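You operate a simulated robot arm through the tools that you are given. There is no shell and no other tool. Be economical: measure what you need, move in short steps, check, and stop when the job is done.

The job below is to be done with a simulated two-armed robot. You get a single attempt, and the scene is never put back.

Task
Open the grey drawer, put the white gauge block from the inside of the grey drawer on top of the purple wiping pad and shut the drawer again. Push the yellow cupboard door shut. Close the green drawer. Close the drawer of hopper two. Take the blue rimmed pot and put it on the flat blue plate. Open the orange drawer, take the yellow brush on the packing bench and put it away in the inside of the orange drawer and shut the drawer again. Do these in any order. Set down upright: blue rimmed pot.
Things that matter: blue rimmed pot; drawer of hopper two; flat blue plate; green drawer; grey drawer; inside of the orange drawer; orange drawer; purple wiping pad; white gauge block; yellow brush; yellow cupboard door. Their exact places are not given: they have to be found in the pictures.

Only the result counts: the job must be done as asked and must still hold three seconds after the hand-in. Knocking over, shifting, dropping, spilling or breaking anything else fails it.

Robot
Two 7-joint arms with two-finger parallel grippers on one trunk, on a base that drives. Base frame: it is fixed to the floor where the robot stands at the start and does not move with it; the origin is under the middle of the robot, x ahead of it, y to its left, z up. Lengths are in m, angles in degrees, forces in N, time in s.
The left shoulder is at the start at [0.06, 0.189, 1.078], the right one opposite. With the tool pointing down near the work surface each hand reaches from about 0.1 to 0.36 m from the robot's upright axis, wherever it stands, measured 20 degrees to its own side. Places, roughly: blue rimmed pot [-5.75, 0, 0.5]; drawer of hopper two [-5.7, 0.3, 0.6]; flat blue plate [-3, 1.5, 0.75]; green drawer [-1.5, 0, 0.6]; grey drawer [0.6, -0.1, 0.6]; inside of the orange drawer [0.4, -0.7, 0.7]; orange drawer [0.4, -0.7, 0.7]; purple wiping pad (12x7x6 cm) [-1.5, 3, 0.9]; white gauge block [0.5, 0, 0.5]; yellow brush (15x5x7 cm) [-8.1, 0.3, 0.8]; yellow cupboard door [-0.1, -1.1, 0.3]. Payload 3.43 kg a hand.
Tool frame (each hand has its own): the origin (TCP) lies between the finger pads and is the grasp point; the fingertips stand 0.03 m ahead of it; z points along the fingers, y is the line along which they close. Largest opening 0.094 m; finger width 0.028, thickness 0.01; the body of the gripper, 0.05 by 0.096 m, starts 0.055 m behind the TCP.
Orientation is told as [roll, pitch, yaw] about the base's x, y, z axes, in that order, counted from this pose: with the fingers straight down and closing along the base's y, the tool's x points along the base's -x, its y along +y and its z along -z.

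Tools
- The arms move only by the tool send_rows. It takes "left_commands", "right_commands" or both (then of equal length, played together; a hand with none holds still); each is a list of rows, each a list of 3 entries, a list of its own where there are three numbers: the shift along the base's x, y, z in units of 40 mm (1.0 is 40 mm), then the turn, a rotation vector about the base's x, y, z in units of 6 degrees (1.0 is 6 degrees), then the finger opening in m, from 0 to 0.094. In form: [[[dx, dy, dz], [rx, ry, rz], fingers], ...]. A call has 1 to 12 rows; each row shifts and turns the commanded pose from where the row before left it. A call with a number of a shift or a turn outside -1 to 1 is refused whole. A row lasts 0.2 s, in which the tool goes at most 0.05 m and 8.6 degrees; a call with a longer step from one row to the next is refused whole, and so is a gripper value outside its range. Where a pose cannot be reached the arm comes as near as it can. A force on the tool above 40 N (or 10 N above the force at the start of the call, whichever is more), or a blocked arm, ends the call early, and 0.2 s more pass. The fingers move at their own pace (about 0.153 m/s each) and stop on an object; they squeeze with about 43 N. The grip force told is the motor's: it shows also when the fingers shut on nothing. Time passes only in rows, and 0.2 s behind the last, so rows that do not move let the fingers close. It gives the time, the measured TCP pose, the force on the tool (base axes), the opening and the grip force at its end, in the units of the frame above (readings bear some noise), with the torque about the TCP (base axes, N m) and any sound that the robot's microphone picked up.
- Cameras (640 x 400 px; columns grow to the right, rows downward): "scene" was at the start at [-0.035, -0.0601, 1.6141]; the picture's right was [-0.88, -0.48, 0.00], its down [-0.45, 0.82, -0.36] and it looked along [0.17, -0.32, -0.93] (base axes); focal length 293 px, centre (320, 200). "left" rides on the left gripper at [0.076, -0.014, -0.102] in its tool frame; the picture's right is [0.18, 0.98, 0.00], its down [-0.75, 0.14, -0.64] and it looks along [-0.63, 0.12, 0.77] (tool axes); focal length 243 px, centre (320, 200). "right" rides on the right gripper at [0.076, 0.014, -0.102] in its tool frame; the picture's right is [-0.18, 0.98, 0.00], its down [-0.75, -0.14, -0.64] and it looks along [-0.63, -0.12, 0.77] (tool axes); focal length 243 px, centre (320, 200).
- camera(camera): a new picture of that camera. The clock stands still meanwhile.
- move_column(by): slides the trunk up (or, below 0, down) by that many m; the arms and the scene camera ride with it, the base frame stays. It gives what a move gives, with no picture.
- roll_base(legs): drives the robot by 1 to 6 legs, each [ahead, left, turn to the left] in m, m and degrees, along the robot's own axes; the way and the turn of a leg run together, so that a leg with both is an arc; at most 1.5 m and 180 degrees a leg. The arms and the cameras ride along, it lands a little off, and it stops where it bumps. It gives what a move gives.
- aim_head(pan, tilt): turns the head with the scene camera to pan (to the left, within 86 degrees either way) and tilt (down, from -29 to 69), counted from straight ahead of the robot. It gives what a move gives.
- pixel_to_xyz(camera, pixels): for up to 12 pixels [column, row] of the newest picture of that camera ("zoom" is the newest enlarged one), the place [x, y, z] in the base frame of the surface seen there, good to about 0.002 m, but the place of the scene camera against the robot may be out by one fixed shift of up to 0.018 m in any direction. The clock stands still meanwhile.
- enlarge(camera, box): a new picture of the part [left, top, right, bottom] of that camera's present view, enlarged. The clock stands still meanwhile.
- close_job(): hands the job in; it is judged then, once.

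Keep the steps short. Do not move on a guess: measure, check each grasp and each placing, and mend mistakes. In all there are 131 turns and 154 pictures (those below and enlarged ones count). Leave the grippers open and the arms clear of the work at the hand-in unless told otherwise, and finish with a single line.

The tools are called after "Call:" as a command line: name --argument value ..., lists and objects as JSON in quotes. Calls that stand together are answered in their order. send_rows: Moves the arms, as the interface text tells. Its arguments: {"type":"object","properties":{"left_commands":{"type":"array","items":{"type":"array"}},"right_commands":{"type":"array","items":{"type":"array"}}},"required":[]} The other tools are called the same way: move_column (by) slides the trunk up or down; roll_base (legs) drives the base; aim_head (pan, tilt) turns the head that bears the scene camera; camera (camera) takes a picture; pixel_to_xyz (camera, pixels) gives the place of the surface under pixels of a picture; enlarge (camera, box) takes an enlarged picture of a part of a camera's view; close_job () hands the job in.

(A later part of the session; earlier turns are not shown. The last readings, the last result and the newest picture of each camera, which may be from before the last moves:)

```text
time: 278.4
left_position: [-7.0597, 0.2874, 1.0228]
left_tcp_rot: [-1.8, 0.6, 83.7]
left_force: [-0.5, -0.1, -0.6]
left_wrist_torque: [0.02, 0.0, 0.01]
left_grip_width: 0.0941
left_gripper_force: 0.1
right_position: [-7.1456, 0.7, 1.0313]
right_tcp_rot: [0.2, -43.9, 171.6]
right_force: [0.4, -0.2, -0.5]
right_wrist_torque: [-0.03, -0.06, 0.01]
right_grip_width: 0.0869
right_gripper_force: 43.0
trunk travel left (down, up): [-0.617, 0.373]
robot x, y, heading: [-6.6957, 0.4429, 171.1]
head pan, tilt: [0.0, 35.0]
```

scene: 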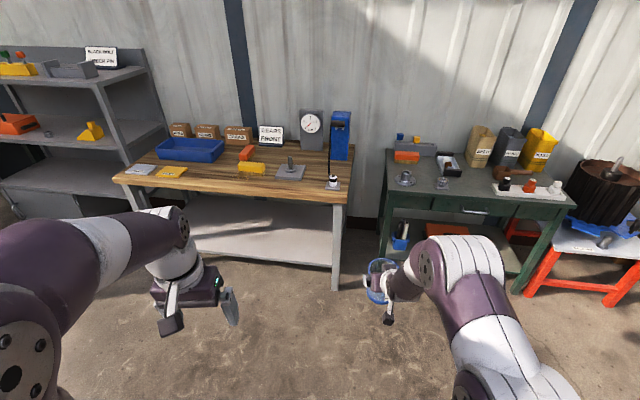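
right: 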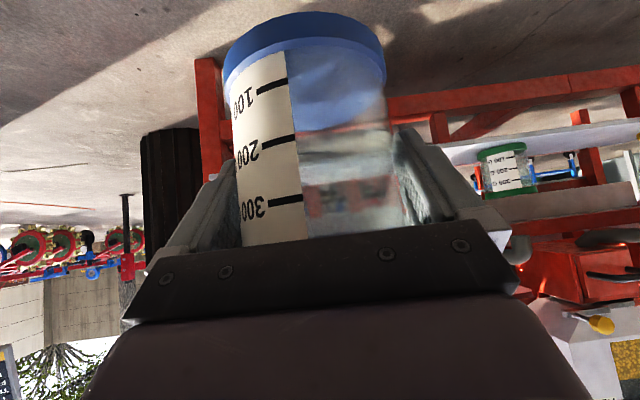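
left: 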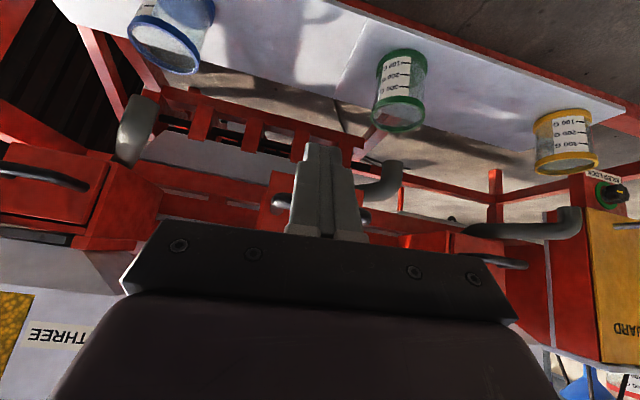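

Pump is beyond x -8.2, so the pot stays clear. I drive 0.85 ahead and 0.1 left, then look with the left camera.

Call:
roll_base --legs '[[0.85, 0.1, 0]]'

Call:
camera --camera "left"

Call:
camera --camera "scene"

```text
time: 282.9
left_position: [-7.9104, 0.3143, 1.023]
left_tcp_rot: [-1.8, 0.6, 83.9]
left_force: [-1.4, 0.8, 0.1]
left_wrist_torque: [0.01, 0.0, -0.05]
left_grip_width: 0.0939
left_gripper_force: 0.1
right_position: [-7.999, 0.7244, 1.0312]
right_tcp_rot: [0.2, -44.1, 171.8]
right_force: [0.0, 0.1, -1.0]
right_wrist_torque: [0.02, -0.01, 0.02]
right_grip_width: 0.0868
right_gripper_force: 43.2
trunk travel left (down, up): [-0.617, 0.373]
robot x, y, heading: [-7.5383, 0.4687, 171.3]
head pan, tilt: [0.0, 35.0]
```

```text
55 pictures are left
```

left: 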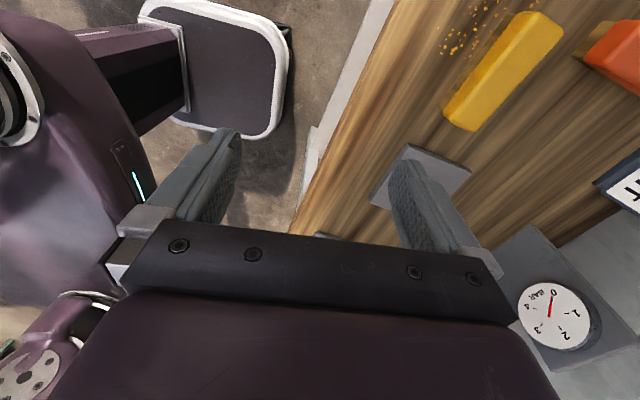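

```text
54 pictures are left
```

scene: 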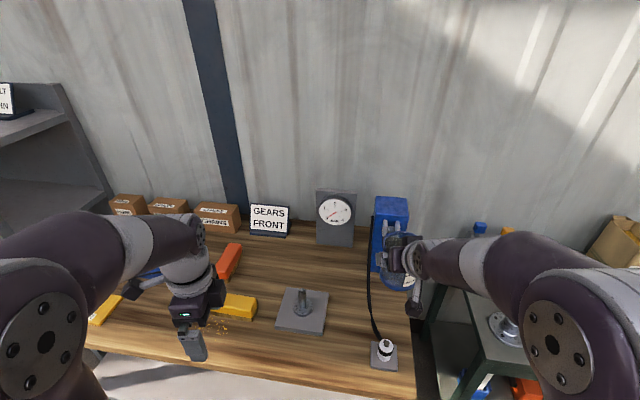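

Call:
pixel_to_xyz --camera "left" --pixels '[[520, 15], [560, 30], [478, 128], [447, 100], [500, 70], [535, 25], [455, 112], [470, 170], [410, 165], [590, 60]]'

```text
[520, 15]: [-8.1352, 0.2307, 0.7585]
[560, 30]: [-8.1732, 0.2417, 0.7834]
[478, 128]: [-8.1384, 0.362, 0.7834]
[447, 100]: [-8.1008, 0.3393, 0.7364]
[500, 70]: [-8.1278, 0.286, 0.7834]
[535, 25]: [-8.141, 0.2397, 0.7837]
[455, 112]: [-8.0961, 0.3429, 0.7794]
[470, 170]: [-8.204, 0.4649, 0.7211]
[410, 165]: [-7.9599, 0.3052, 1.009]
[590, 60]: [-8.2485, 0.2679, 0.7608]
```

Brush centre (-8.134,0.29), top 0.783, long axis along (0.28,0.96): I need yaw ≈74°. I move over it, turn -10°, and descend to z 0.88.

Call:
send_rows --left_commands '[[[-0.93, -0.1, 0], [0, 0, -0.85], 0.075], [[-0.93, -0.1, 0], [0, 0, -0.85], 0.075], [[-0.93, -0.1, 0], [0, 0, 0], 0.075], [[-0.93, -0.1, 0], [0, 0, 0], 0.075], [[-0.93, -0.1, 0], [0, 0, 0], 0.075], [[-0.93, -0.1, 0], [0, 0, 0], 0.075], [[0, 0, -0.9], [0, 0, 0], 0.075], [[0, 0, -0.9], [0, 0, 0], 0.075], [[0, 0, -0.9], [0, 0, 0], 0.075], [[0, 0, -0.9], [0, 0, 0], 0.075]]'

Call:
camera --camera "left"

```text
time: 285.1
left_position: [-8.0855, 0.2876, 0.8122]
left_tcp_rot: [-0.7, 0.9, 73.6]
left_force: [7.9, 5.7, 19.4]
left_wrist_torque: [0.65, 0.38, -0.41]
left_grip_width: 0.0716
left_gripper_force: 0.1
left hand out of reach, approached as far as the arm can: row 1, 2, 3, 4, 5, 6
right_position: [-7.9959, 0.7261, 1.0315]
right_tcp_rot: [0.2, -44.0, 171.6]
right_force: [-0.9, -0.4, -2.0]
right_wrist_torque: [0.01, 0.01, -0.02]
right_grip_width: 0.086
right_gripper_force: 42.9
trunk travel left (down, up): [-0.617, 0.373]
robot x, y, heading: [-7.544, 0.4697, 171.5]
head pan, tilt: [0.0, 35.0]
stopped in row 10 (left hand): the force on the tool passed its limit (the readings are from after the stop); the commanded pose is now the measured one
```

```text
53 pictures are left
```

left: 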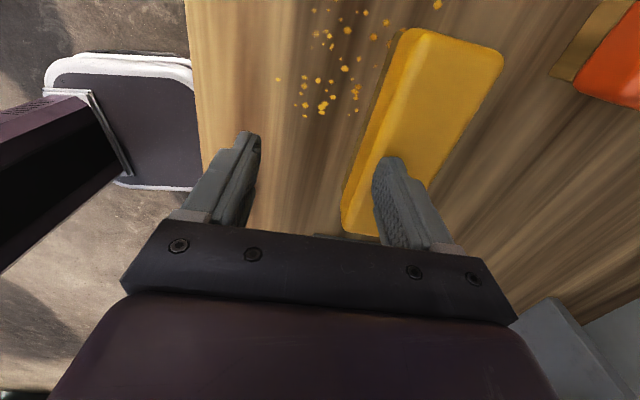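

The arm fell short by 5 cm and a finger touched the brush top. I raise the hand, roll 5 cm ahead, and check both hands.

Call:
send_rows --left_commands '[[[0, 0, 0.5], [0, 0, 0], 0.075], [[0, 0, 0.9], [0, 0, 0], 0.075], [[0, 0, 0.6], [0, 0, 0], 0.075]]'

Call:
roll_base --legs '[[0.055, 0.01, 0]]'

Call:
camera --camera "left"

Call:
camera --camera "right"

```text
time: 285.9
left_position: [-8.0872, 0.2873, 0.8903]
left_tcp_rot: [-1.0, 0.8, 73.6]
left_force: [1.0, -0.6, -0.5]
left_wrist_torque: [0.0, 0.02, 0.02]
left_grip_width: 0.0751
left_gripper_force: 0.2
right_position: [-7.9989, 0.7248, 1.0311]
right_tcp_rot: [0.2, -43.9, 171.7]
right_force: [-0.5, -0.5, -0.5]
right_wrist_torque: [0.01, -0.03, 0.01]
right_grip_width: 0.0865
right_gripper_force: 42.3
trunk travel left (down, up): [-0.617, 0.373]
robot x, y, heading: [-7.5406, 0.4675, 171.1]
head pan, tilt: [0.0, 35.0]
```

```text
time: 286.9
left_position: [-8.1287, 0.2854, 0.8899]
left_tcp_rot: [-1.0, 0.8, 73.7]
left_force: [-0.1, -0.1, -0.9]
left_wrist_torque: [-0.01, 0.01, 0.03]
left_grip_width: 0.0751
left_gripper_force: 0.0
right_position: [-8.037, 0.7224, 1.029]
right_tcp_rot: [0.1, -43.2, 171.9]
right_force: [0.6, -0.6, -1.0]
right_wrist_torque: [0.01, -0.01, -0.01]
right_grip_width: 0.0856
right_gripper_force: 43.1
trunk travel left (down, up): [-0.617, 0.373]
robot x, y, heading: [-7.5813, 0.469, 171.9]
head pan, tilt: [0.0, 35.0]
stopped in leg 1: the force on the tool passed its limit (the readings are from after the stop); the commanded pose is now the measured one
```

```text
52 pictures are left
```

left: 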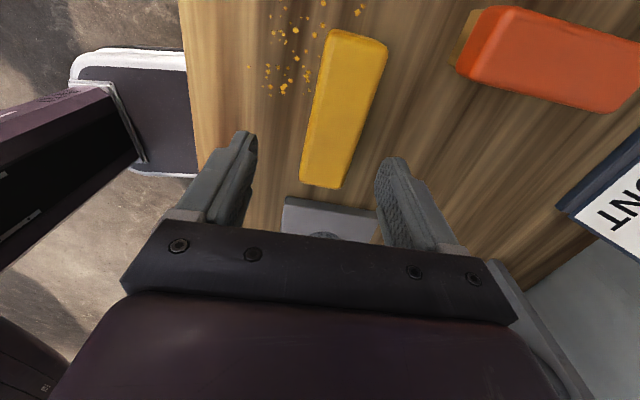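

```text
51 pictures are left
```

right: 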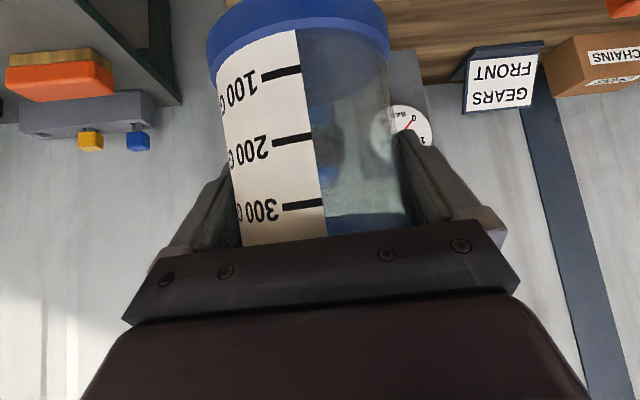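

The pot hand met something (likely the pump's lever). I draw the right hand straight back 8 cm and look.

Call:
send_rows --right_commands '[[[0.5, -0.07, 0], [0, 0, 0], 0.07], [[0.5, -0.07, 0], [0, 0, 0], 0.07], [[0.5, -0.07, 0.2], [0, 0, 0], 0.07], [[0.5, -0.07, 0.2], [0, 0, 0], 0.07]]'

Call:
camera --camera "scene"

Call:
enlarge --camera "scene" --box '[330, 180, 470, 380]'

```text
time: 287.9
left_position: [-8.1263, 0.2855, 0.8907]
left_tcp_rot: [-1.0, 0.8, 73.7]
left_force: [-0.1, 0.1, 0.6]
left_wrist_torque: [-0.01, -0.03, 0.03]
left_grip_width: 0.0752
left_gripper_force: 0.1
right_position: [-7.954, 0.7114, 1.0451]
right_tcp_rot: [0.1, -43.5, 171.7]
right_force: [-0.5, 0.0, 0.0]
right_wrist_torque: [0.02, 0.04, 0.0]
right_grip_width: 0.0856
right_gripper_force: 43.0
trunk travel left (down, up): [-0.617, 0.373]
robot x, y, heading: [-7.5835, 0.4682, 171.4]
head pan, tilt: [0.0, 35.0]
```

```text
50 pictures are left
```

scene: 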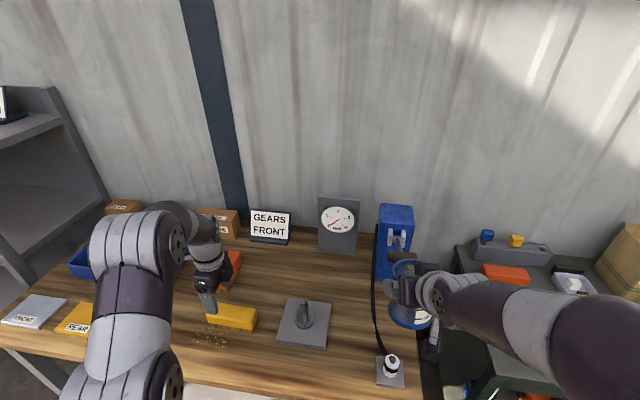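

```text
2.00 times, centred on (400, 280) of scene
```

zoom: 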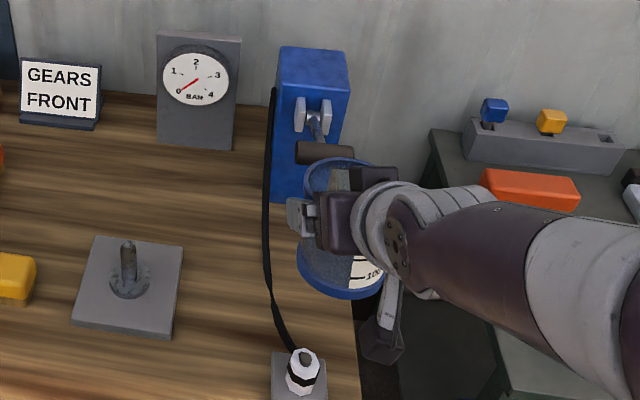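

I measure the pump's lever now, to see whether it moved, against earlier points.

Call:
pixel_to_xyz --camera "zoom" --pixels '[[305, 152], [340, 152], [318, 125], [313, 70], [300, 105], [285, 55], [335, 60], [195, 80], [272, 130], [325, 143]]'

Call:
enlarge --camera "scene" --box '[370, 195, 430, 275]'

```text
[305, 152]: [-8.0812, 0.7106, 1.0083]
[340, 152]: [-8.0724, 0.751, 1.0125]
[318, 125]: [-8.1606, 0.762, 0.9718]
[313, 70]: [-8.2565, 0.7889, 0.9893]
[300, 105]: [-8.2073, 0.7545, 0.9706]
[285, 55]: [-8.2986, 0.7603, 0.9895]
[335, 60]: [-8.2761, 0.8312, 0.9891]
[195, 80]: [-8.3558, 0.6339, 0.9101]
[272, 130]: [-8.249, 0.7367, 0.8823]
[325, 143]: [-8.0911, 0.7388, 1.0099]
```

```text
5.00 times, centred on (400, 235) of scene
```

zoom: 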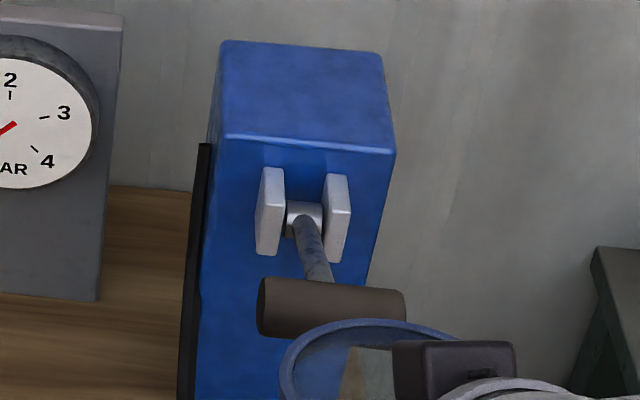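

The lever looks undisturbed (handle end at (-8.08,0.73,1.01), same raised pose as before); the pot hand is now clear of it. I go on with the brush, measuring it in the last left view.

Call:
pixel_to_xyz --camera "left" --pixels '[[335, 35], [382, 48], [340, 183], [305, 178], [344, 110], [330, 180], [440, 60], [320, 100]]'

Call:
camera --camera "right"

Call:
pixel_to_xyz --camera "right" --pixels '[[215, 60], [240, 45], [300, 30], [360, 30], [250, 180], [300, 200], [270, 120], [350, 60], [320, 10]]'

```text
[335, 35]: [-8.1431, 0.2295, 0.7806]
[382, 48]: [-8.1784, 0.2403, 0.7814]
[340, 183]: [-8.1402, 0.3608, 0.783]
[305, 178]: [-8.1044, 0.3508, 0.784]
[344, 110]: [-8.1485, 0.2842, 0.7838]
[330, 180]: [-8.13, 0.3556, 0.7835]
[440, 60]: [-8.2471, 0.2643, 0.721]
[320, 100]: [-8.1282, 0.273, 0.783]
```

```text
47 pictures are left
```

right: 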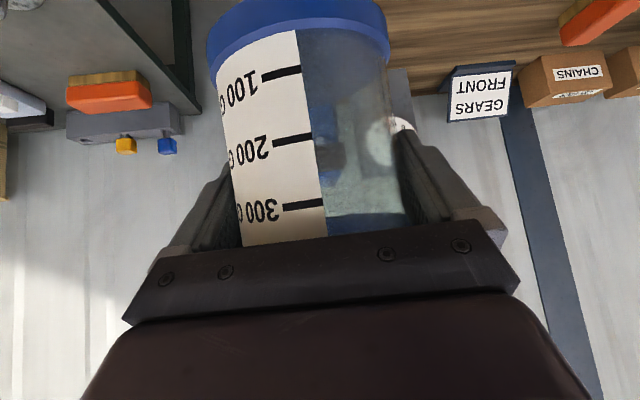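

```text
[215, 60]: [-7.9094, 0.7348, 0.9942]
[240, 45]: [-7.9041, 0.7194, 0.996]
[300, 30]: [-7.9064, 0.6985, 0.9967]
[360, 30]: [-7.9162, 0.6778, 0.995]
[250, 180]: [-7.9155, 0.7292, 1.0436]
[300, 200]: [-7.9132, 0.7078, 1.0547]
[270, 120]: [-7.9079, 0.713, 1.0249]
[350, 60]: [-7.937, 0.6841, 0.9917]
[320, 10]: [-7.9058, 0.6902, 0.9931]
```

Brush centre (-8.142,0.295), well aligned. The pot is a bit tilted (~5°) in the grip but firm. I move over the brush and go down to z 0.775, then close.

Call:
send_rows --left_commands '[[[-0.19, 0.12, 0], [0, 0, -0.15], 0.075], [[-0.19, 0.12, 0], [0, 0, 0], 0.075], [[0, 0, -0.9], [0, 0, 0], 0.075], [[0, 0, -0.9], [0, 0, 0], 0.075], [[0, 0, -0.8], [0, 0, 0], 0.075], [[0, 0, -0.27], [0, 0, 0], 0.075], [[0, 0, 0], [0, 0, 0], 0.075]]'

Call:
camera --camera "left"

```text
time: 289.5
left_position: [-8.1418, 0.2955, 0.7777]
left_tcp_rot: [-1.1, 0.8, 72.9]
left_force: [-0.4, 0.2, -0.6]
left_wrist_torque: [0.02, -0.02, 0.02]
left_grip_width: 0.0753
left_gripper_force: 0.1
right_position: [-7.9544, 0.712, 1.0443]
right_tcp_rot: [0.1, -43.2, 171.7]
right_force: [-0.2, -0.2, -1.8]
right_wrist_torque: [-0.03, 0.03, 0.02]
right_grip_width: 0.0856
right_gripper_force: 43.4
trunk travel left (down, up): [-0.617, 0.373]
robot x, y, heading: [-7.5837, 0.4699, 171.4]
head pan, tilt: [0.0, 35.0]
```

```text
46 pictures are left
```

left: 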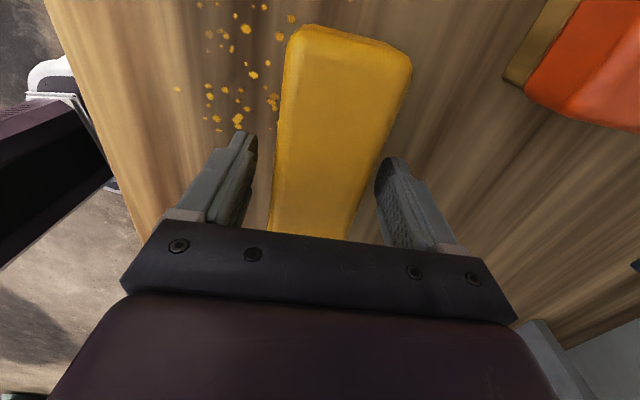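

The brush is between the fingers. I close and lift slowly.

Call:
send_rows --left_commands '[[[0, 0, 0], [0, 0, 0], 0.03], [[0, 0, 0], [0, 0, 0], 0.02], [[0, 0, 0], [0, 0, 0], 0.02], [[0, 0, 0.2], [0, 0, 0], 0.02], [[0, 0, 0.5], [0, 0, 0], 0.02], [[0, 0, 0.7], [0, 0, 0], 0.02], [[0, 0, 0.7], [0, 0, 0], 0.02], [[0, 0, 0.7], [0, 0, 0], 0.02], [[0, 0, 0.7], [0, 0, 0], 0.02], [[0, 0, 0.7], [0, 0, 0], 0.02]]'

Call:
camera --camera "left"

```text
time: 291.7
left_position: [-8.1355, 0.2965, 0.9372]
left_tcp_rot: [-0.9, 0.8, 72.8]
left_force: [-0.1, -0.7, -1.3]
left_wrist_torque: [-0.05, 0.0, -0.01]
left_grip_width: 0.0537
left_gripper_force: 42.4
left hand out of reach, approached as far as the arm can: row 10
right_position: [-7.9543, 0.712, 1.0444]
right_tcp_rot: [0.2, -43.3, 171.7]
right_force: [-0.1, 1.1, 0.1]
right_wrist_torque: [-0.01, -0.05, 0.0]
right_grip_width: 0.0852
right_gripper_force: 43.1
trunk travel left (down, up): [-0.617, 0.373]
robot x, y, heading: [-7.5808, 0.4691, 171.5]
head pan, tilt: [0.0, 35.0]
```

```text
45 pictures are left
```

left: 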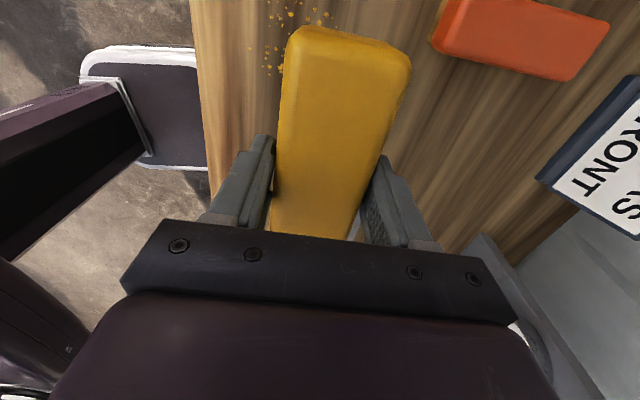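

The brush is held (54 mm). Now to the cart with the pot: I back off, go round the machine the same way, and turn to heading 0.

Call:
roll_base --legs '[[-0.65, 0, 0], [0, -0.9, 0], [0, -0.9, 0], [0, 0, 94], [0, 0, 94.5]]'

Call:
aim_head --pan -5 --tilt 35

Call:
camera --camera "scene"

```text
time: 311.9
left_position: [-6.1028, 2.361, 0.9371]
left_tcp_rot: [-1.0, 0.7, -102.0]
left_force: [0.8, 0.2, -1.3]
left_wrist_torque: [0.02, -0.01, -0.01]
left_grip_width: 0.0535
left_gripper_force: 42.9
right_position: [-6.2444, 1.934, 1.0441]
right_tcp_rot: [0.1, -43.3, -3.1]
right_force: [-0.8, -0.6, -0.8]
right_wrist_torque: [-0.01, -0.01, -0.01]
right_grip_width: 0.0848
right_gripper_force: 43.4
trunk travel left (down, up): [-0.617, 0.373]
robot x, y, heading: [-6.6366, 2.1383, -3.4]
head pan, tilt: [0.0, 35.0]
```

```text
time: 312.5
left_position: [-6.1028, 2.3624, 0.9376]
left_tcp_rot: [-1.0, 0.8, -102.0]
left_force: [-1.0, 0.6, -1.2]
left_wrist_torque: [0.0, -0.01, 0.01]
left_grip_width: 0.0537
left_gripper_force: 43.1
right_position: [-6.2444, 1.9319, 1.0445]
right_tcp_rot: [0.1, -43.3, -3.1]
right_force: [0.5, 0.6, -1.3]
right_wrist_torque: [0.0, -0.03, -0.02]
right_grip_width: 0.0849
right_gripper_force: 43.0
trunk travel left (down, up): [-0.617, 0.373]
robot x, y, heading: [-6.6318, 2.1384, -3.5]
head pan, tilt: [-5.0, 35.0]
```

```text
44 pictures are left
```

scene: 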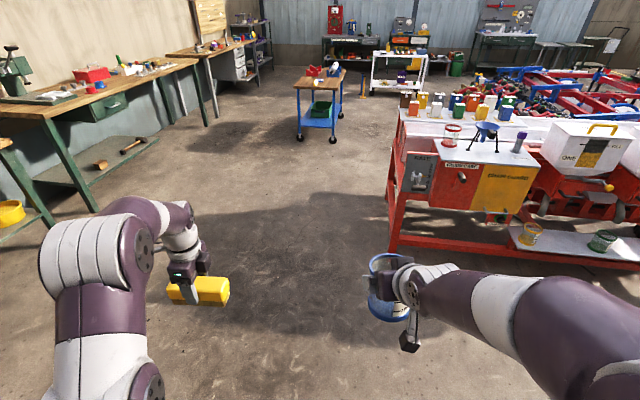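

Way clear. I straighten and drive along, stopping at about (-3.85,1.9), then look at the cart.

Call:
roll_base --legs '[[0, 0, 3.5], [1.3, 0, 0], [1.2, 0, 0], [0.3, -0.25, 0]]'

Call:
aim_head --pan -10 --tilt 45

Call:
camera --camera "scene"

Call:
camera --camera "right"

```text
time: 327.4
left_position: [-3.2815, 2.151, 0.9358]
left_tcp_rot: [-1.1, 0.9, -98.6]
left_force: [0.3, 0.0, -1.6]
left_wrist_torque: [0.01, 0.02, -0.01]
left_grip_width: 0.0536
left_gripper_force: 43.2
right_position: [-3.3979, 1.7141, 1.0447]
right_tcp_rot: [0.2, -43.3, 0.3]
right_force: [-0.3, 0.6, -1.1]
right_wrist_torque: [-0.03, -0.01, -0.02]
right_grip_width: 0.085
right_gripper_force: 43.4
trunk travel left (down, up): [-0.617, 0.373]
robot x, y, heading: [-3.8064, 1.8998, 0.0]
head pan, tilt: [-5.0, 35.0]
```

```text
time: 328.1
left_position: [-3.2835, 2.1519, 0.9367]
left_tcp_rot: [-1.1, 0.9, -98.6]
left_force: [0.2, 0.5, -1.2]
left_wrist_torque: [0.01, 0.0, -0.01]
left_grip_width: 0.0537
left_gripper_force: 43.1
right_position: [-3.3984, 1.714, 1.0449]
right_tcp_rot: [0.1, -43.3, 0.3]
right_force: [0.0, -0.6, -0.5]
right_wrist_torque: [-0.01, -0.03, 0.0]
right_grip_width: 0.0846
right_gripper_force: 42.8
trunk travel left (down, up): [-0.617, 0.373]
robot x, y, heading: [-3.8046, 1.8964, 0.2]
head pan, tilt: [-10.0, 45.0]
```

```text
43 pictures are left
```

scene: 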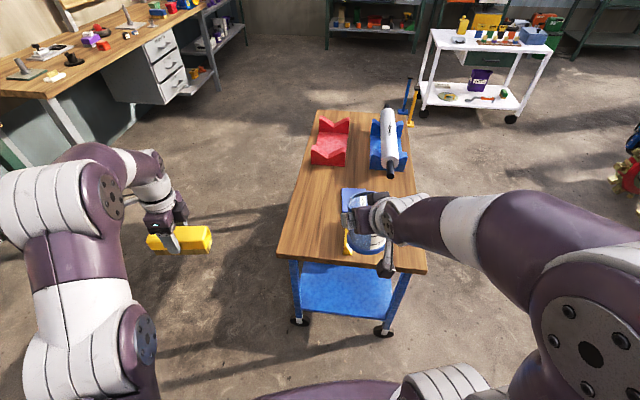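

```text
42 pictures are left
```

right: 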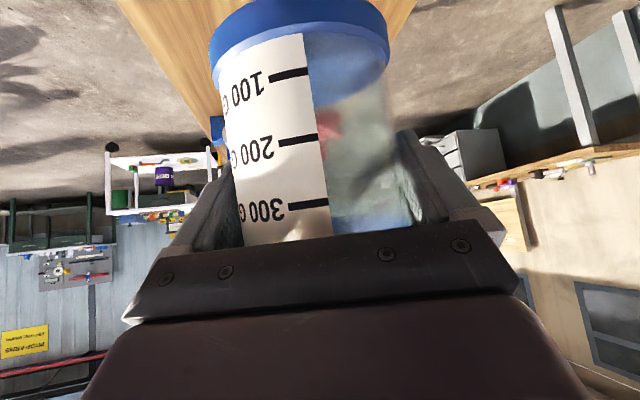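

I enlarge the plate region and measure.

Call:
enlarge --camera "scene" --box '[270, 150, 430, 280]'

Call:
pixel_to_xyz --camera "scene" --pixels '[[343, 190], [361, 190], [350, 195], [343, 205], [350, 245], [282, 250], [424, 268], [330, 150], [390, 170], [345, 212]]'

```text
3.08 times, centred on (350, 215) of scene
```

zoom: 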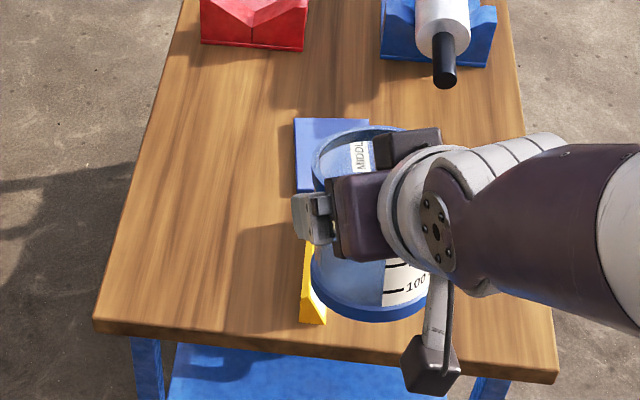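

```text
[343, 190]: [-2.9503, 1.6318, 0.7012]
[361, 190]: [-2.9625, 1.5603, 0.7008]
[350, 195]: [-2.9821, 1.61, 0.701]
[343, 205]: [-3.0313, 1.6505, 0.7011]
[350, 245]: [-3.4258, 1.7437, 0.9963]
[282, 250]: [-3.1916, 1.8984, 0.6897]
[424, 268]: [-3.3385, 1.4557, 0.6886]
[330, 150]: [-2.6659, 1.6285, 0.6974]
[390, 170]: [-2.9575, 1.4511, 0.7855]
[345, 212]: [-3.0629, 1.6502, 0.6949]
```

The left wrist camera should see the cart from its side; I use it for an accurate plate position.

Call:
camera --camera "left"

```text
40 pictures are left
```

left: 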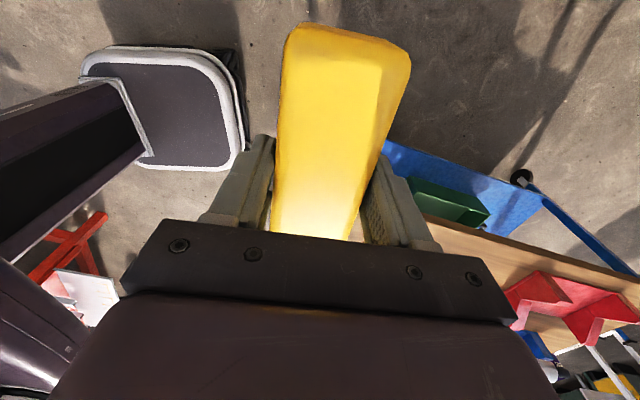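

I move over the plate: base 0.22 ahead and 0.12 right, then arm forward 0.168 with a -5° correction for the pot's tilt, and down 0.2; then check.

Call:
roll_base --legs '[[0.22, -0.122, 0]]'

Call:
send_rows --right_commands '[[[0.84, 0, 0], [0, -0.16, 0], 0.07], [[0.84, 0, 0], [0, -0.16, 0], 0.07], [[0.84, 0, 0], [0, -0.16, 0], 0.07], [[0.84, 0, 0], [0, -0.16, 0], 0.07], [[0.84, 0, 0], [0, -0.16, 0], 0.07], [[0, 0, -0.7], [0, 0, 0], 0.07], [[0, 0, -0.7], [0, 0, 0], 0.07], [[0, 0, -0.7], [0, 0, 0], 0.07], [[0, 0, -0.7], [0, 0, 0], 0.07], [[0, 0, -0.7], [0, 0, 0], 0.07], [[0, 0, -0.7], [0, 0, 0], 0.07], [[0, 0, -0.7], [0, 0, 0], 0.07]]'

Call:
camera --camera "right"

Call:
enlarge --camera "scene" --box '[270, 170, 430, 300]'

```text
time: 329.9
left_position: [-3.0626, 2.025, 0.936]
left_tcp_rot: [-1.0, 0.8, -98.8]
left_force: [-0.1, -0.3, -1.7]
left_wrist_torque: [0.07, 0.05, -0.01]
left_grip_width: 0.0539
left_gripper_force: 42.5
right_position: [-3.1804, 1.585, 1.0445]
right_tcp_rot: [0.2, -43.3, 0.1]
right_force: [0.1, -0.6, -1.2]
right_wrist_torque: [0.03, -0.01, 0.03]
right_grip_width: 0.0848
right_gripper_force: 42.6
trunk travel left (down, up): [-0.617, 0.373]
robot x, y, heading: [-3.5863, 1.7756, -0.3]
head pan, tilt: [-10.0, 45.0]
```

```text
time: 332.5
left_position: [-3.0623, 2.0242, 0.936]
left_tcp_rot: [-1.0, 0.8, -98.8]
left_force: [-0.5, 0.1, -1.4]
left_wrist_torque: [-0.03, 0.03, -0.02]
left_grip_width: 0.0538
left_gripper_force: 43.2
right_position: [-3.0114, 1.5906, 0.8442]
right_tcp_rot: [0.1, -48.1, 0.1]
right_force: [0.8, 0.1, -0.4]
right_wrist_torque: [-0.01, -0.02, 0.02]
right_grip_width: 0.0848
right_gripper_force: 43.3
trunk travel left (down, up): [-0.617, 0.373]
robot x, y, heading: [-3.5833, 1.7768, 0.2]
head pan, tilt: [-10.0, 45.0]
```

```text
39 pictures are left
```

right: 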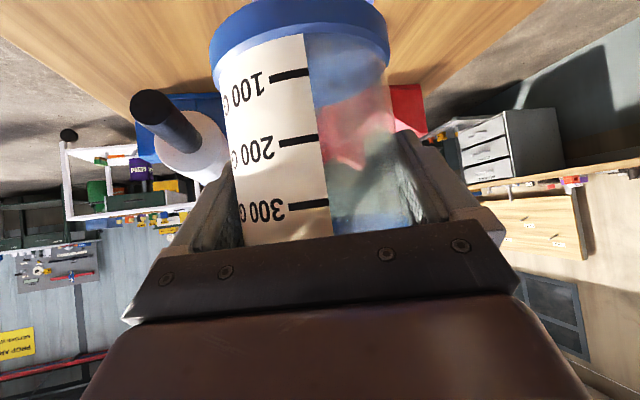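

```text
3.08 times, centred on (350, 235) of scene
```

zoom: 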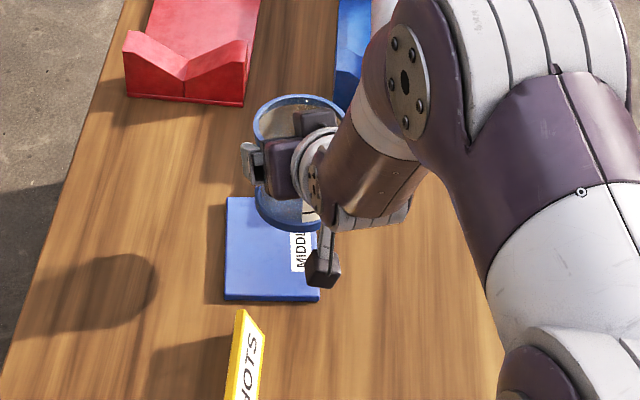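

The plate is now well visible. I measure its corners, and the pot's rim for alignment.

Call:
pixel_to_xyz --camera "zoom" --pixels '[[232, 202], [228, 294], [314, 296], [270, 260], [245, 202], [300, 285], [262, 225], [285, 228], [240, 330], [270, 205]]'

Call:
pixel_to_xyz --camera "right" --pixels '[[300, 30], [300, 15], [270, 120], [290, 200], [230, 50], [370, 40], [250, 180], [240, 100]]'

```text
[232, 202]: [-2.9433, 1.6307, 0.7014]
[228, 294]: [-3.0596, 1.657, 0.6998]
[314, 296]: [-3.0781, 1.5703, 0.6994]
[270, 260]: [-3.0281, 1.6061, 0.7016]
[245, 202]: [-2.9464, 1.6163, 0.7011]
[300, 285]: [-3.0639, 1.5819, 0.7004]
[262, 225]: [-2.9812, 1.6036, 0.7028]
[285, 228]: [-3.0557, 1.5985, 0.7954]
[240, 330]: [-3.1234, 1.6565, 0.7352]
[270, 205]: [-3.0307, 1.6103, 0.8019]
```

```text
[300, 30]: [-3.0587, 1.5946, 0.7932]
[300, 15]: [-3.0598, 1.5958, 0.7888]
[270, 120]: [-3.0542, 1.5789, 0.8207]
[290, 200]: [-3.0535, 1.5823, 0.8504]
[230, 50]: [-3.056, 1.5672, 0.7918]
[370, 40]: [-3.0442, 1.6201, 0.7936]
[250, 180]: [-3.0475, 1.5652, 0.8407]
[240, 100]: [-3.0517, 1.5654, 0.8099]
```

The pot's axis is at about (-3.017,1.592); the plate's centre (bias-corrected) is (-3.015,1.612). I shift 20 mm left and lower until contact.

Call:
send_rows --right_commands '[[[0.03, 0.5, 0], [0, -0.3, 0], 0.07], [[0, 0, -0.8], [0, 0, 0], 0.07], [[0, 0, -0.8], [0, 0, 0], 0.07], [[0, 0, -0.35], [0, 0, 0], 0.07], [[0, 0, -0.1], [0, 0, 0], 0.07], [[0, 0, -0.1], [0, 0, 0], 0.07], [[0, 0, 0], [0, 0, 0], 0.07]]'

Call:
enlarge --camera "scene" --box '[270, 170, 430, 300]'

Call:
camera --camera "right"

```text
time: 334.1
left_position: [-3.0639, 2.0238, 0.9369]
left_tcp_rot: [-0.9, 0.7, -98.8]
left_force: [0.9, -0.8, -1.6]
left_wrist_torque: [-0.01, -0.01, 0.0]
left_grip_width: 0.0537
left_gripper_force: 42.8
right_position: [-3.0113, 1.6072, 0.7651]
right_tcp_rot: [0.1, -50.1, 0.1]
right_force: [1.4, -1.0, 7.2]
right_wrist_torque: [-0.06, -0.37, -0.07]
right_grip_width: 0.0847
right_gripper_force: 43.3
trunk travel left (down, up): [-0.617, 0.373]
robot x, y, heading: [-3.584, 1.7665, -0.1]
head pan, tilt: [-10.0, 45.0]
```

```text
3.08 times, centred on (350, 235) of scene
```

zoom: 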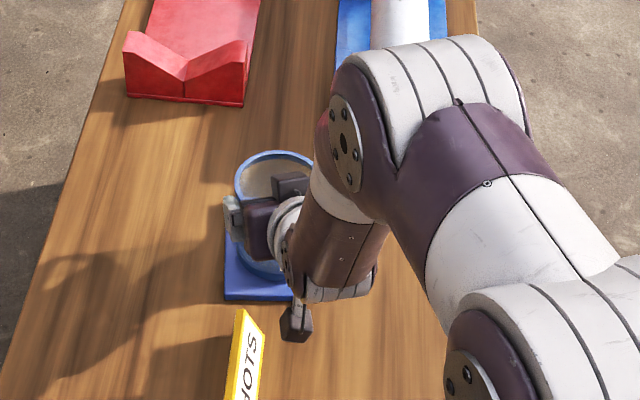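

```text
36 pictures are left
```

right: 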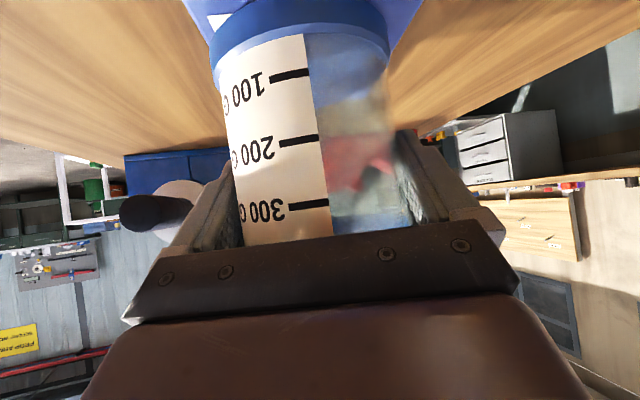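

The pot touches the plate (7 N up) and is centred on it. I open the fingers and rise straight up.

Call:
send_rows --right_commands '[[[0, 0, -0.03], [0, 0, 0], 0.088], [[0, 0, 0], [0, 0, 0], 0.094], [[0, 0, 0], [0, 0, 0], 0.094], [[0, 0, 0.4], [0, 0, 0], 0.094], [[0, 0, 0.5], [0, 0, 0], 0.094], [[0, 0, 0.6], [0, 0, 0], 0.094], [[0, 0, 0.8], [0, 0, 0], 0.094], [[0, 0, 0.8], [0, 0, 0], 0.094], [[-0.4, 0, 0.8], [0, 0, 0], 0.094], [[-0.4, 0, 0.5], [0, 0, 0], 0.094]]'

Call:
camera --camera "right"

Call:
enlarge --camera "scene" --box '[270, 170, 430, 300]'

```text
time: 336.3
left_position: [-3.0627, 2.0237, 0.936]
left_tcp_rot: [-0.9, 0.8, -98.8]
left_force: [0.3, 0.7, -1.5]
left_wrist_torque: [0.01, -0.02, 0.0]
left_grip_width: 0.0537
left_gripper_force: 43.2
right_position: [-3.0431, 1.6054, 0.9358]
right_tcp_rot: [0.1, -49.9, 0.1]
right_force: [-0.2, 1.1, -0.8]
right_wrist_torque: [0.02, 0.01, -0.03]
right_grip_width: 0.094
right_gripper_force: 0.1
trunk travel left (down, up): [-0.617, 0.373]
robot x, y, heading: [-3.5848, 1.7744, -0.1]
head pan, tilt: [-10.0, 45.0]
```

```text
35 pictures are left
```

right: 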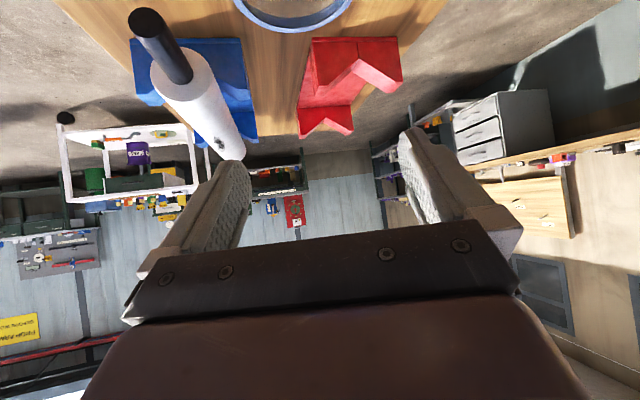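

```text
3.08 times, centred on (350, 235) of scene
```

zoom: 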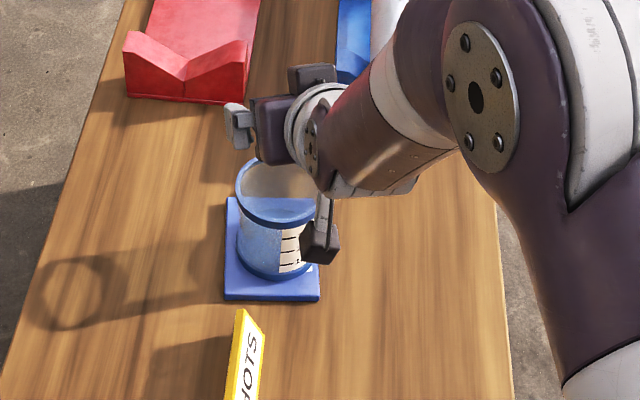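

The pot stands upright on the blue plate. Now to the orange drawer with the brush: I raise the trunk, back off, drive the corridor round cart and white table, and turn the right hand to point down with its fingers closing fore-and-aft.

Call:
move_column --by 0.3

Call:
roll_base --legs '[[-0.4, 0, 0], [0, -1.3, 0], [1.5, -0.03, 0], [0.45, 0.2, 0], [0.25, 0.45, 0], [0.85, 0.25, 0]]'

Call:
send_rows --right_commands '[[[-0.3, 0, 0], [0, 1, 0], 0.06], [[-0.3, 0, 0], [0, 1, 0], 0.06], [[-0.3, 0, 0], [0, 1, 0], 0.06], [[-0.3, 0, 0], [0, 1, 0], 0.06], [[-0.3, 0, 0], [0, 1, 0], 0.06], [[-0.3, 0, 0], [0, 1, 0], 0.06], [[-0.3, 0, 0], [0, 1, 0], 0.06], [[-0.3, 0, 0], [0, 1, 0], 0.06], [[0, 0, 0], [0, 0.33, 0], 0.06], [[0, 0, 0], [0, 0, 1], 0.06], [[0, 0, 0], [0, 0, 1], 0.06], [[0, 0, 0], [0, 0, 1], 0.06]]'

Call:
send_rows --right_commands '[[[0, 0, 0], [0, 0, 1], 0.06], [[0, 0, 0], [0, 0, 1], 0.06], [[0, 0, 0], [0, 0, 1], 0.06], [[0, 0, 0], [0, 0, 1], 0.06], [[0, 0, 0], [0, 0, 1], 0.06], [[0, 0, 0], [0, 0, 1], 0.06], [[0, 0, 0], [0, 0, 1], 0.06], [[0, 0, 0], [0, 0, 1], 0.06], [[0, 0, 0], [0, 0, 1], 0.06], [[0, 0, 0], [0, 0, 1], 0.06], [[0, 0, 0], [0, 0, 1], 0.06], [[0, 0, 0], [0, 0, 1], 0.06]]'

```text
time: 339.3
left_position: [-3.0622, 2.0252, 1.2351]
left_tcp_rot: [-1.1, 0.8, -98.8]
left_force: [0.1, 0.1, -1.4]
left_wrist_torque: [0.04, 0.03, 0.01]
left_grip_width: 0.0539
left_gripper_force: 43.1
right_position: [-3.043, 1.6064, 1.2356]
right_tcp_rot: [0.2, -50.0, 0.3]
right_force: [0.9, 0.5, -0.1]
right_wrist_torque: [-0.02, -0.02, -0.02]
right_grip_width: 0.0939
right_gripper_force: 0.1
trunk travel left (down, up): [-0.917, 0.073]
robot x, y, heading: [-3.5807, 1.7751, 0.1]
head pan, tilt: [-10.0, 45.0]
```

```text
refused: leg 3 is longer than a leg can be; nothing moved
```

```text
time: 341.9
left_position: [-3.062, 2.0245, 1.2374]
left_tcp_rot: [-1.0, 0.8, -98.7]
left_force: [0.3, -0.3, -1.2]
left_wrist_torque: [0.0, 0.0, 0.02]
left_grip_width: 0.0539
left_gripper_force: 42.2
right_position: [-3.1254, 1.615, 1.2388]
right_tcp_rot: [2.7, -4.9, 18.4]
right_force: [1.0, 0.5, -0.2]
right_wrist_torque: [0.0, 0.01, 0.03]
right_grip_width: 0.06
right_gripper_force: 0.2
right hand out of reach, approached as far as the arm can: row 3, 4
trunk travel left (down, up): [-0.917, 0.073]
robot x, y, heading: [-3.585, 1.7714, -0.0]
head pan, tilt: [-10.0, 45.0]
```

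```text
time: 344.5
left_position: [-3.0622, 2.0242, 1.2369]
left_tcp_rot: [-1.0, 0.9, -98.9]
left_force: [-1.0, -0.3, -2.7]
left_wrist_torque: [-0.01, -0.04, 0.01]
left_grip_width: 0.0537
left_gripper_force: 42.9
right_position: [-3.1276, 1.6171, 1.2373]
right_tcp_rot: [2.7, -4.8, 90.3]
right_force: [0.4, 0.8, 0.2]
right_wrist_torque: [0.01, -0.01, 0.01]
right_grip_width: 0.0599
right_gripper_force: 0.1
trunk travel left (down, up): [-0.917, 0.073]
robot x, y, heading: [-3.5821, 1.7753, -0.2]
head pan, tilt: [-10.0, 45.0]
```

One leg was too long; I re-send the route with shorter legs, correcting the right hand's small tilt too.

Call:
roll_base --legs '[[-0.4, 0, 0], [0, -1.3, 0], [1.49, -0.03, 0], [0.46, 0.2, 0], [0.25, 0.45, 0], [0.85, 0.25, 0]]'

Call:
send_rows --right_commands '[[[0, 0, 0], [-0.8, -0.45, 0], 0.06], [[0, 0, 0], [0, 0, 0], 0.06]]'

Call:
aim_head --pan -40 --tilt 40

Call:
camera --camera "scene"

```text
time: 369.4
left_position: [-0.3458, 1.4818, 1.236]
left_tcp_rot: [-1.0, 0.8, -101.9]
left_force: [-0.3, 0.3, -1.6]
left_wrist_torque: [0.01, 0.0, -0.01]
left_grip_width: 0.0536
left_gripper_force: 43.5
right_position: [-0.4323, 1.0776, 1.2383]
right_tcp_rot: [2.7, -4.7, 87.0]
right_force: [0.7, 0.2, 0.0]
right_wrist_torque: [0.0, -0.06, 0.01]
right_grip_width: 0.06
right_gripper_force: 0.0
trunk travel left (down, up): [-0.917, 0.073]
robot x, y, heading: [-0.8808, 1.2598, -3.3]
head pan, tilt: [-10.0, 45.0]
```

```text
time: 370.0
left_position: [-0.3463, 1.4823, 1.2362]
left_tcp_rot: [-1.1, 0.8, -101.9]
left_force: [-0.6, 1.4, -1.8]
left_wrist_torque: [-0.02, 0.02, 0.01]
left_grip_width: 0.0539
left_gripper_force: 42.7
right_position: [-0.4323, 1.0781, 1.2379]
right_tcp_rot: [-0.3, -0.2, 87.1]
right_force: [0.0, -0.1, 0.4]
right_wrist_torque: [0.04, 0.03, -0.03]
right_grip_width: 0.0598
right_gripper_force: 0.0
trunk travel left (down, up): [-0.917, 0.073]
robot x, y, heading: [-0.8782, 1.2582, -3.2]
head pan, tilt: [-10.0, 45.0]
```

```text
time: 370.9
left_position: [-0.346, 1.4818, 1.2363]
left_tcp_rot: [-1.0, 0.9, -101.8]
left_force: [0.3, -0.3, -1.3]
left_wrist_torque: [-0.03, 0.0, 0.03]
left_grip_width: 0.0537
left_gripper_force: 43.1
right_position: [-0.4315, 1.0797, 1.2371]
right_tcp_rot: [-0.3, -0.2, 87.1]
right_force: [-0.7, 0.0, -0.1]
right_wrist_torque: [0.0, 0.0, 0.0]
right_grip_width: 0.0599
right_gripper_force: 0.0
trunk travel left (down, up): [-0.917, 0.073]
robot x, y, heading: [-0.8831, 1.2632, -3.3]
head pan, tilt: [-40.0, 40.0]
```

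```text
33 pictures are left
```

scene: 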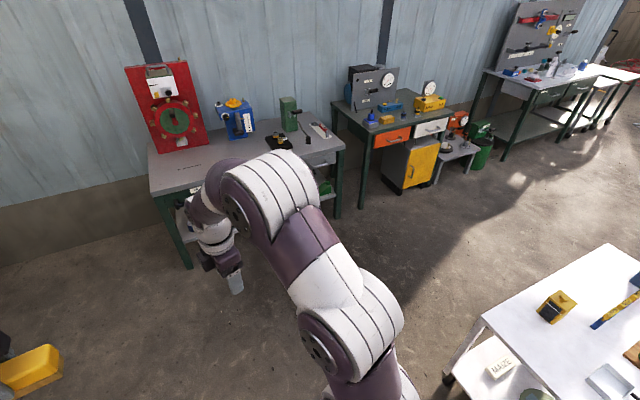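

I drive to in front of the orange drawer and face it (heading -14°), then look with the right wrist camera.

Call:
roll_base --legs '[[0.503, -0.334, 0], [0.111, -1.225, 0], [0, 0, -10.9]]'

Call:
camera --camera "right"

Call:
aim_head --pan -10 --tilt 55

Call:
camera --camera "scene"

Call:
pixel_to_xyz --camera "scene" --pixels '[[320, 200], [360, 200], [400, 200], [320, 230], [360, 230], [400, 230]]'

```text
time: 381.0
left_position: [0.216, -0.2355, 1.2365]
left_tcp_rot: [-1.0, 0.8, -112.6]
left_force: [0.2, -0.1, -1.3]
left_wrist_torque: [0.0, 0.0, -0.01]
left_grip_width: 0.0537
left_gripper_force: 43.4
right_position: [0.0564, -0.6154, 1.2373]
right_tcp_rot: [-0.2, -0.1, 76.5]
right_force: [0.4, 0.8, 0.4]
right_wrist_torque: [0.0, 0.06, 0.04]
right_grip_width: 0.0601
right_gripper_force: 0.0
trunk travel left (down, up): [-0.917, 0.073]
robot x, y, heading: [-0.35, -0.3603, -14.3]
head pan, tilt: [-40.0, 40.0]
```

```text
32 pictures are left
```

right: 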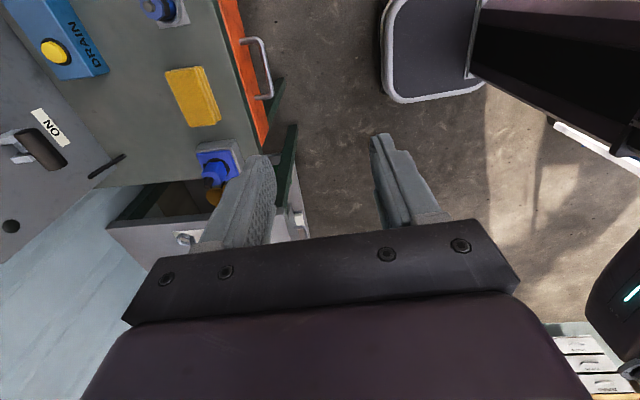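

```text
time: 382.0
left_position: [0.2167, -0.2362, 1.2363]
left_tcp_rot: [-1.0, 0.9, -112.6]
left_force: [-1.1, 0.5, -2.5]
left_wrist_torque: [-0.02, -0.01, 0.04]
left_grip_width: 0.0535
left_gripper_force: 42.4
right_position: [0.0564, -0.6153, 1.2382]
right_tcp_rot: [-0.3, -0.2, 76.6]
right_force: [1.0, -0.4, -0.1]
right_wrist_torque: [0.01, 0.02, -0.03]
right_grip_width: 0.0598
right_gripper_force: 0.0
trunk travel left (down, up): [-0.917, 0.073]
robot x, y, heading: [-0.3505, -0.3527, -14.1]
head pan, tilt: [-10.0, 55.0]
```

```text
31 pictures are left
```

scene: 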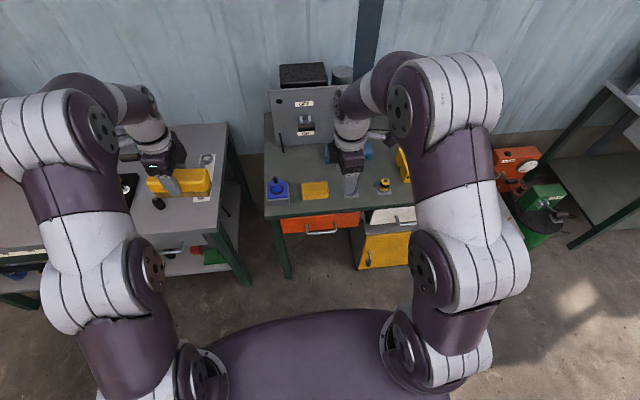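

```text
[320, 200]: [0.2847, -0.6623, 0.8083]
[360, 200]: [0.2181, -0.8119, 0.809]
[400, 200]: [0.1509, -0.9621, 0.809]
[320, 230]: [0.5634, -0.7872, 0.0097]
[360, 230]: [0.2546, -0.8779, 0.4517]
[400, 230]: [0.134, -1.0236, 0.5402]
```

I measure the orange handle in the right view.

Call:
pixel_to_xyz --camera "right" --pixels '[[261, 42], [267, 68], [272, 93], [248, 41], [258, 98], [235, 20], [262, 130], [215, 100], [245, 70]]'

```text
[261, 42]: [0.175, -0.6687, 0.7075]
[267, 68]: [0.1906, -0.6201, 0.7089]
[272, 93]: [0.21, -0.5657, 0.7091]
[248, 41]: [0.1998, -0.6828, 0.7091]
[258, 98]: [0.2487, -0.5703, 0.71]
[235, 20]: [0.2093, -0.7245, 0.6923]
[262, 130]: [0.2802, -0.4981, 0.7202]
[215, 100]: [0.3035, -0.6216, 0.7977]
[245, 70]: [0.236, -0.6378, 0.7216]
```

Bar centre (0.192,-0.618,0.708), bench top 0.798, front turned -17°. I'll hook the bar with the panel-side finger: align base (turn -3°, 0.119 ahead, 0.061 left), lower the trunk 0.3, and check from above.

Call:
roll_base --legs '[[0, 0, -3], [0.119, 0.061, 0]]'

Call:
move_column --by -0.3

Call:
camera --camera "right"

```text
time: 383.7
left_position: [0.3504, -0.2411, 1.2378]
left_tcp_rot: [-0.9, 0.9, -115.6]
left_force: [0.9, -0.2, -1.1]
left_wrist_torque: [0.0, -0.01, -0.01]
left_grip_width: 0.0538
left_gripper_force: 43.3
right_position: [0.1697, -0.6124, 1.2384]
right_tcp_rot: [-0.3, -0.2, 73.4]
right_force: [-1.0, 0.1, 0.0]
right_wrist_torque: [0.01, -0.02, 0.0]
right_grip_width: 0.06
right_gripper_force: 0.0
trunk travel left (down, up): [-0.917, 0.073]
robot x, y, heading: [-0.2215, -0.3292, -17.0]
head pan, tilt: [-10.0, 55.0]
```

```text
time: 386.7
left_position: [0.3512, -0.2409, 0.9364]
left_tcp_rot: [-1.0, 0.7, -115.6]
left_force: [-0.2, -0.3, -1.5]
left_wrist_torque: [0.01, -0.02, 0.02]
left_grip_width: 0.0541
left_gripper_force: 42.6
right_position: [0.1716, -0.6125, 0.9369]
right_tcp_rot: [-0.3, -0.1, 73.3]
right_force: [0.0, 0.5, 0.3]
right_wrist_torque: [0.04, 0.01, 0.03]
right_grip_width: 0.06
right_gripper_force: 0.0
trunk travel left (down, up): [-0.617, 0.373]
robot x, y, heading: [-0.2196, -0.3284, -16.8]
head pan, tilt: [-10.0, 55.0]
```

```text
30 pictures are left
```

right: 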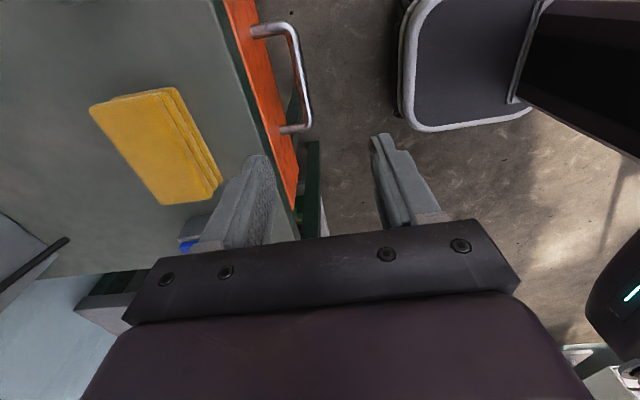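

Call:
pixel_to_xyz --camera "right" --pixels '[[297, 40], [303, 75], [309, 118], [262, 33], [288, 128], [265, 80], [275, 110], [235, 90]]'

```text
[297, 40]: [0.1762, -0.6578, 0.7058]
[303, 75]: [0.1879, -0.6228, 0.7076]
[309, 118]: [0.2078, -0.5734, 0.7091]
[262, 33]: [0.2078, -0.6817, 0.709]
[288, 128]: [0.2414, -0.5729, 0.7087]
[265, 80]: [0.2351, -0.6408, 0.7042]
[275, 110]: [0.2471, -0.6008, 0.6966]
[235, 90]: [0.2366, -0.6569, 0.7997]
```

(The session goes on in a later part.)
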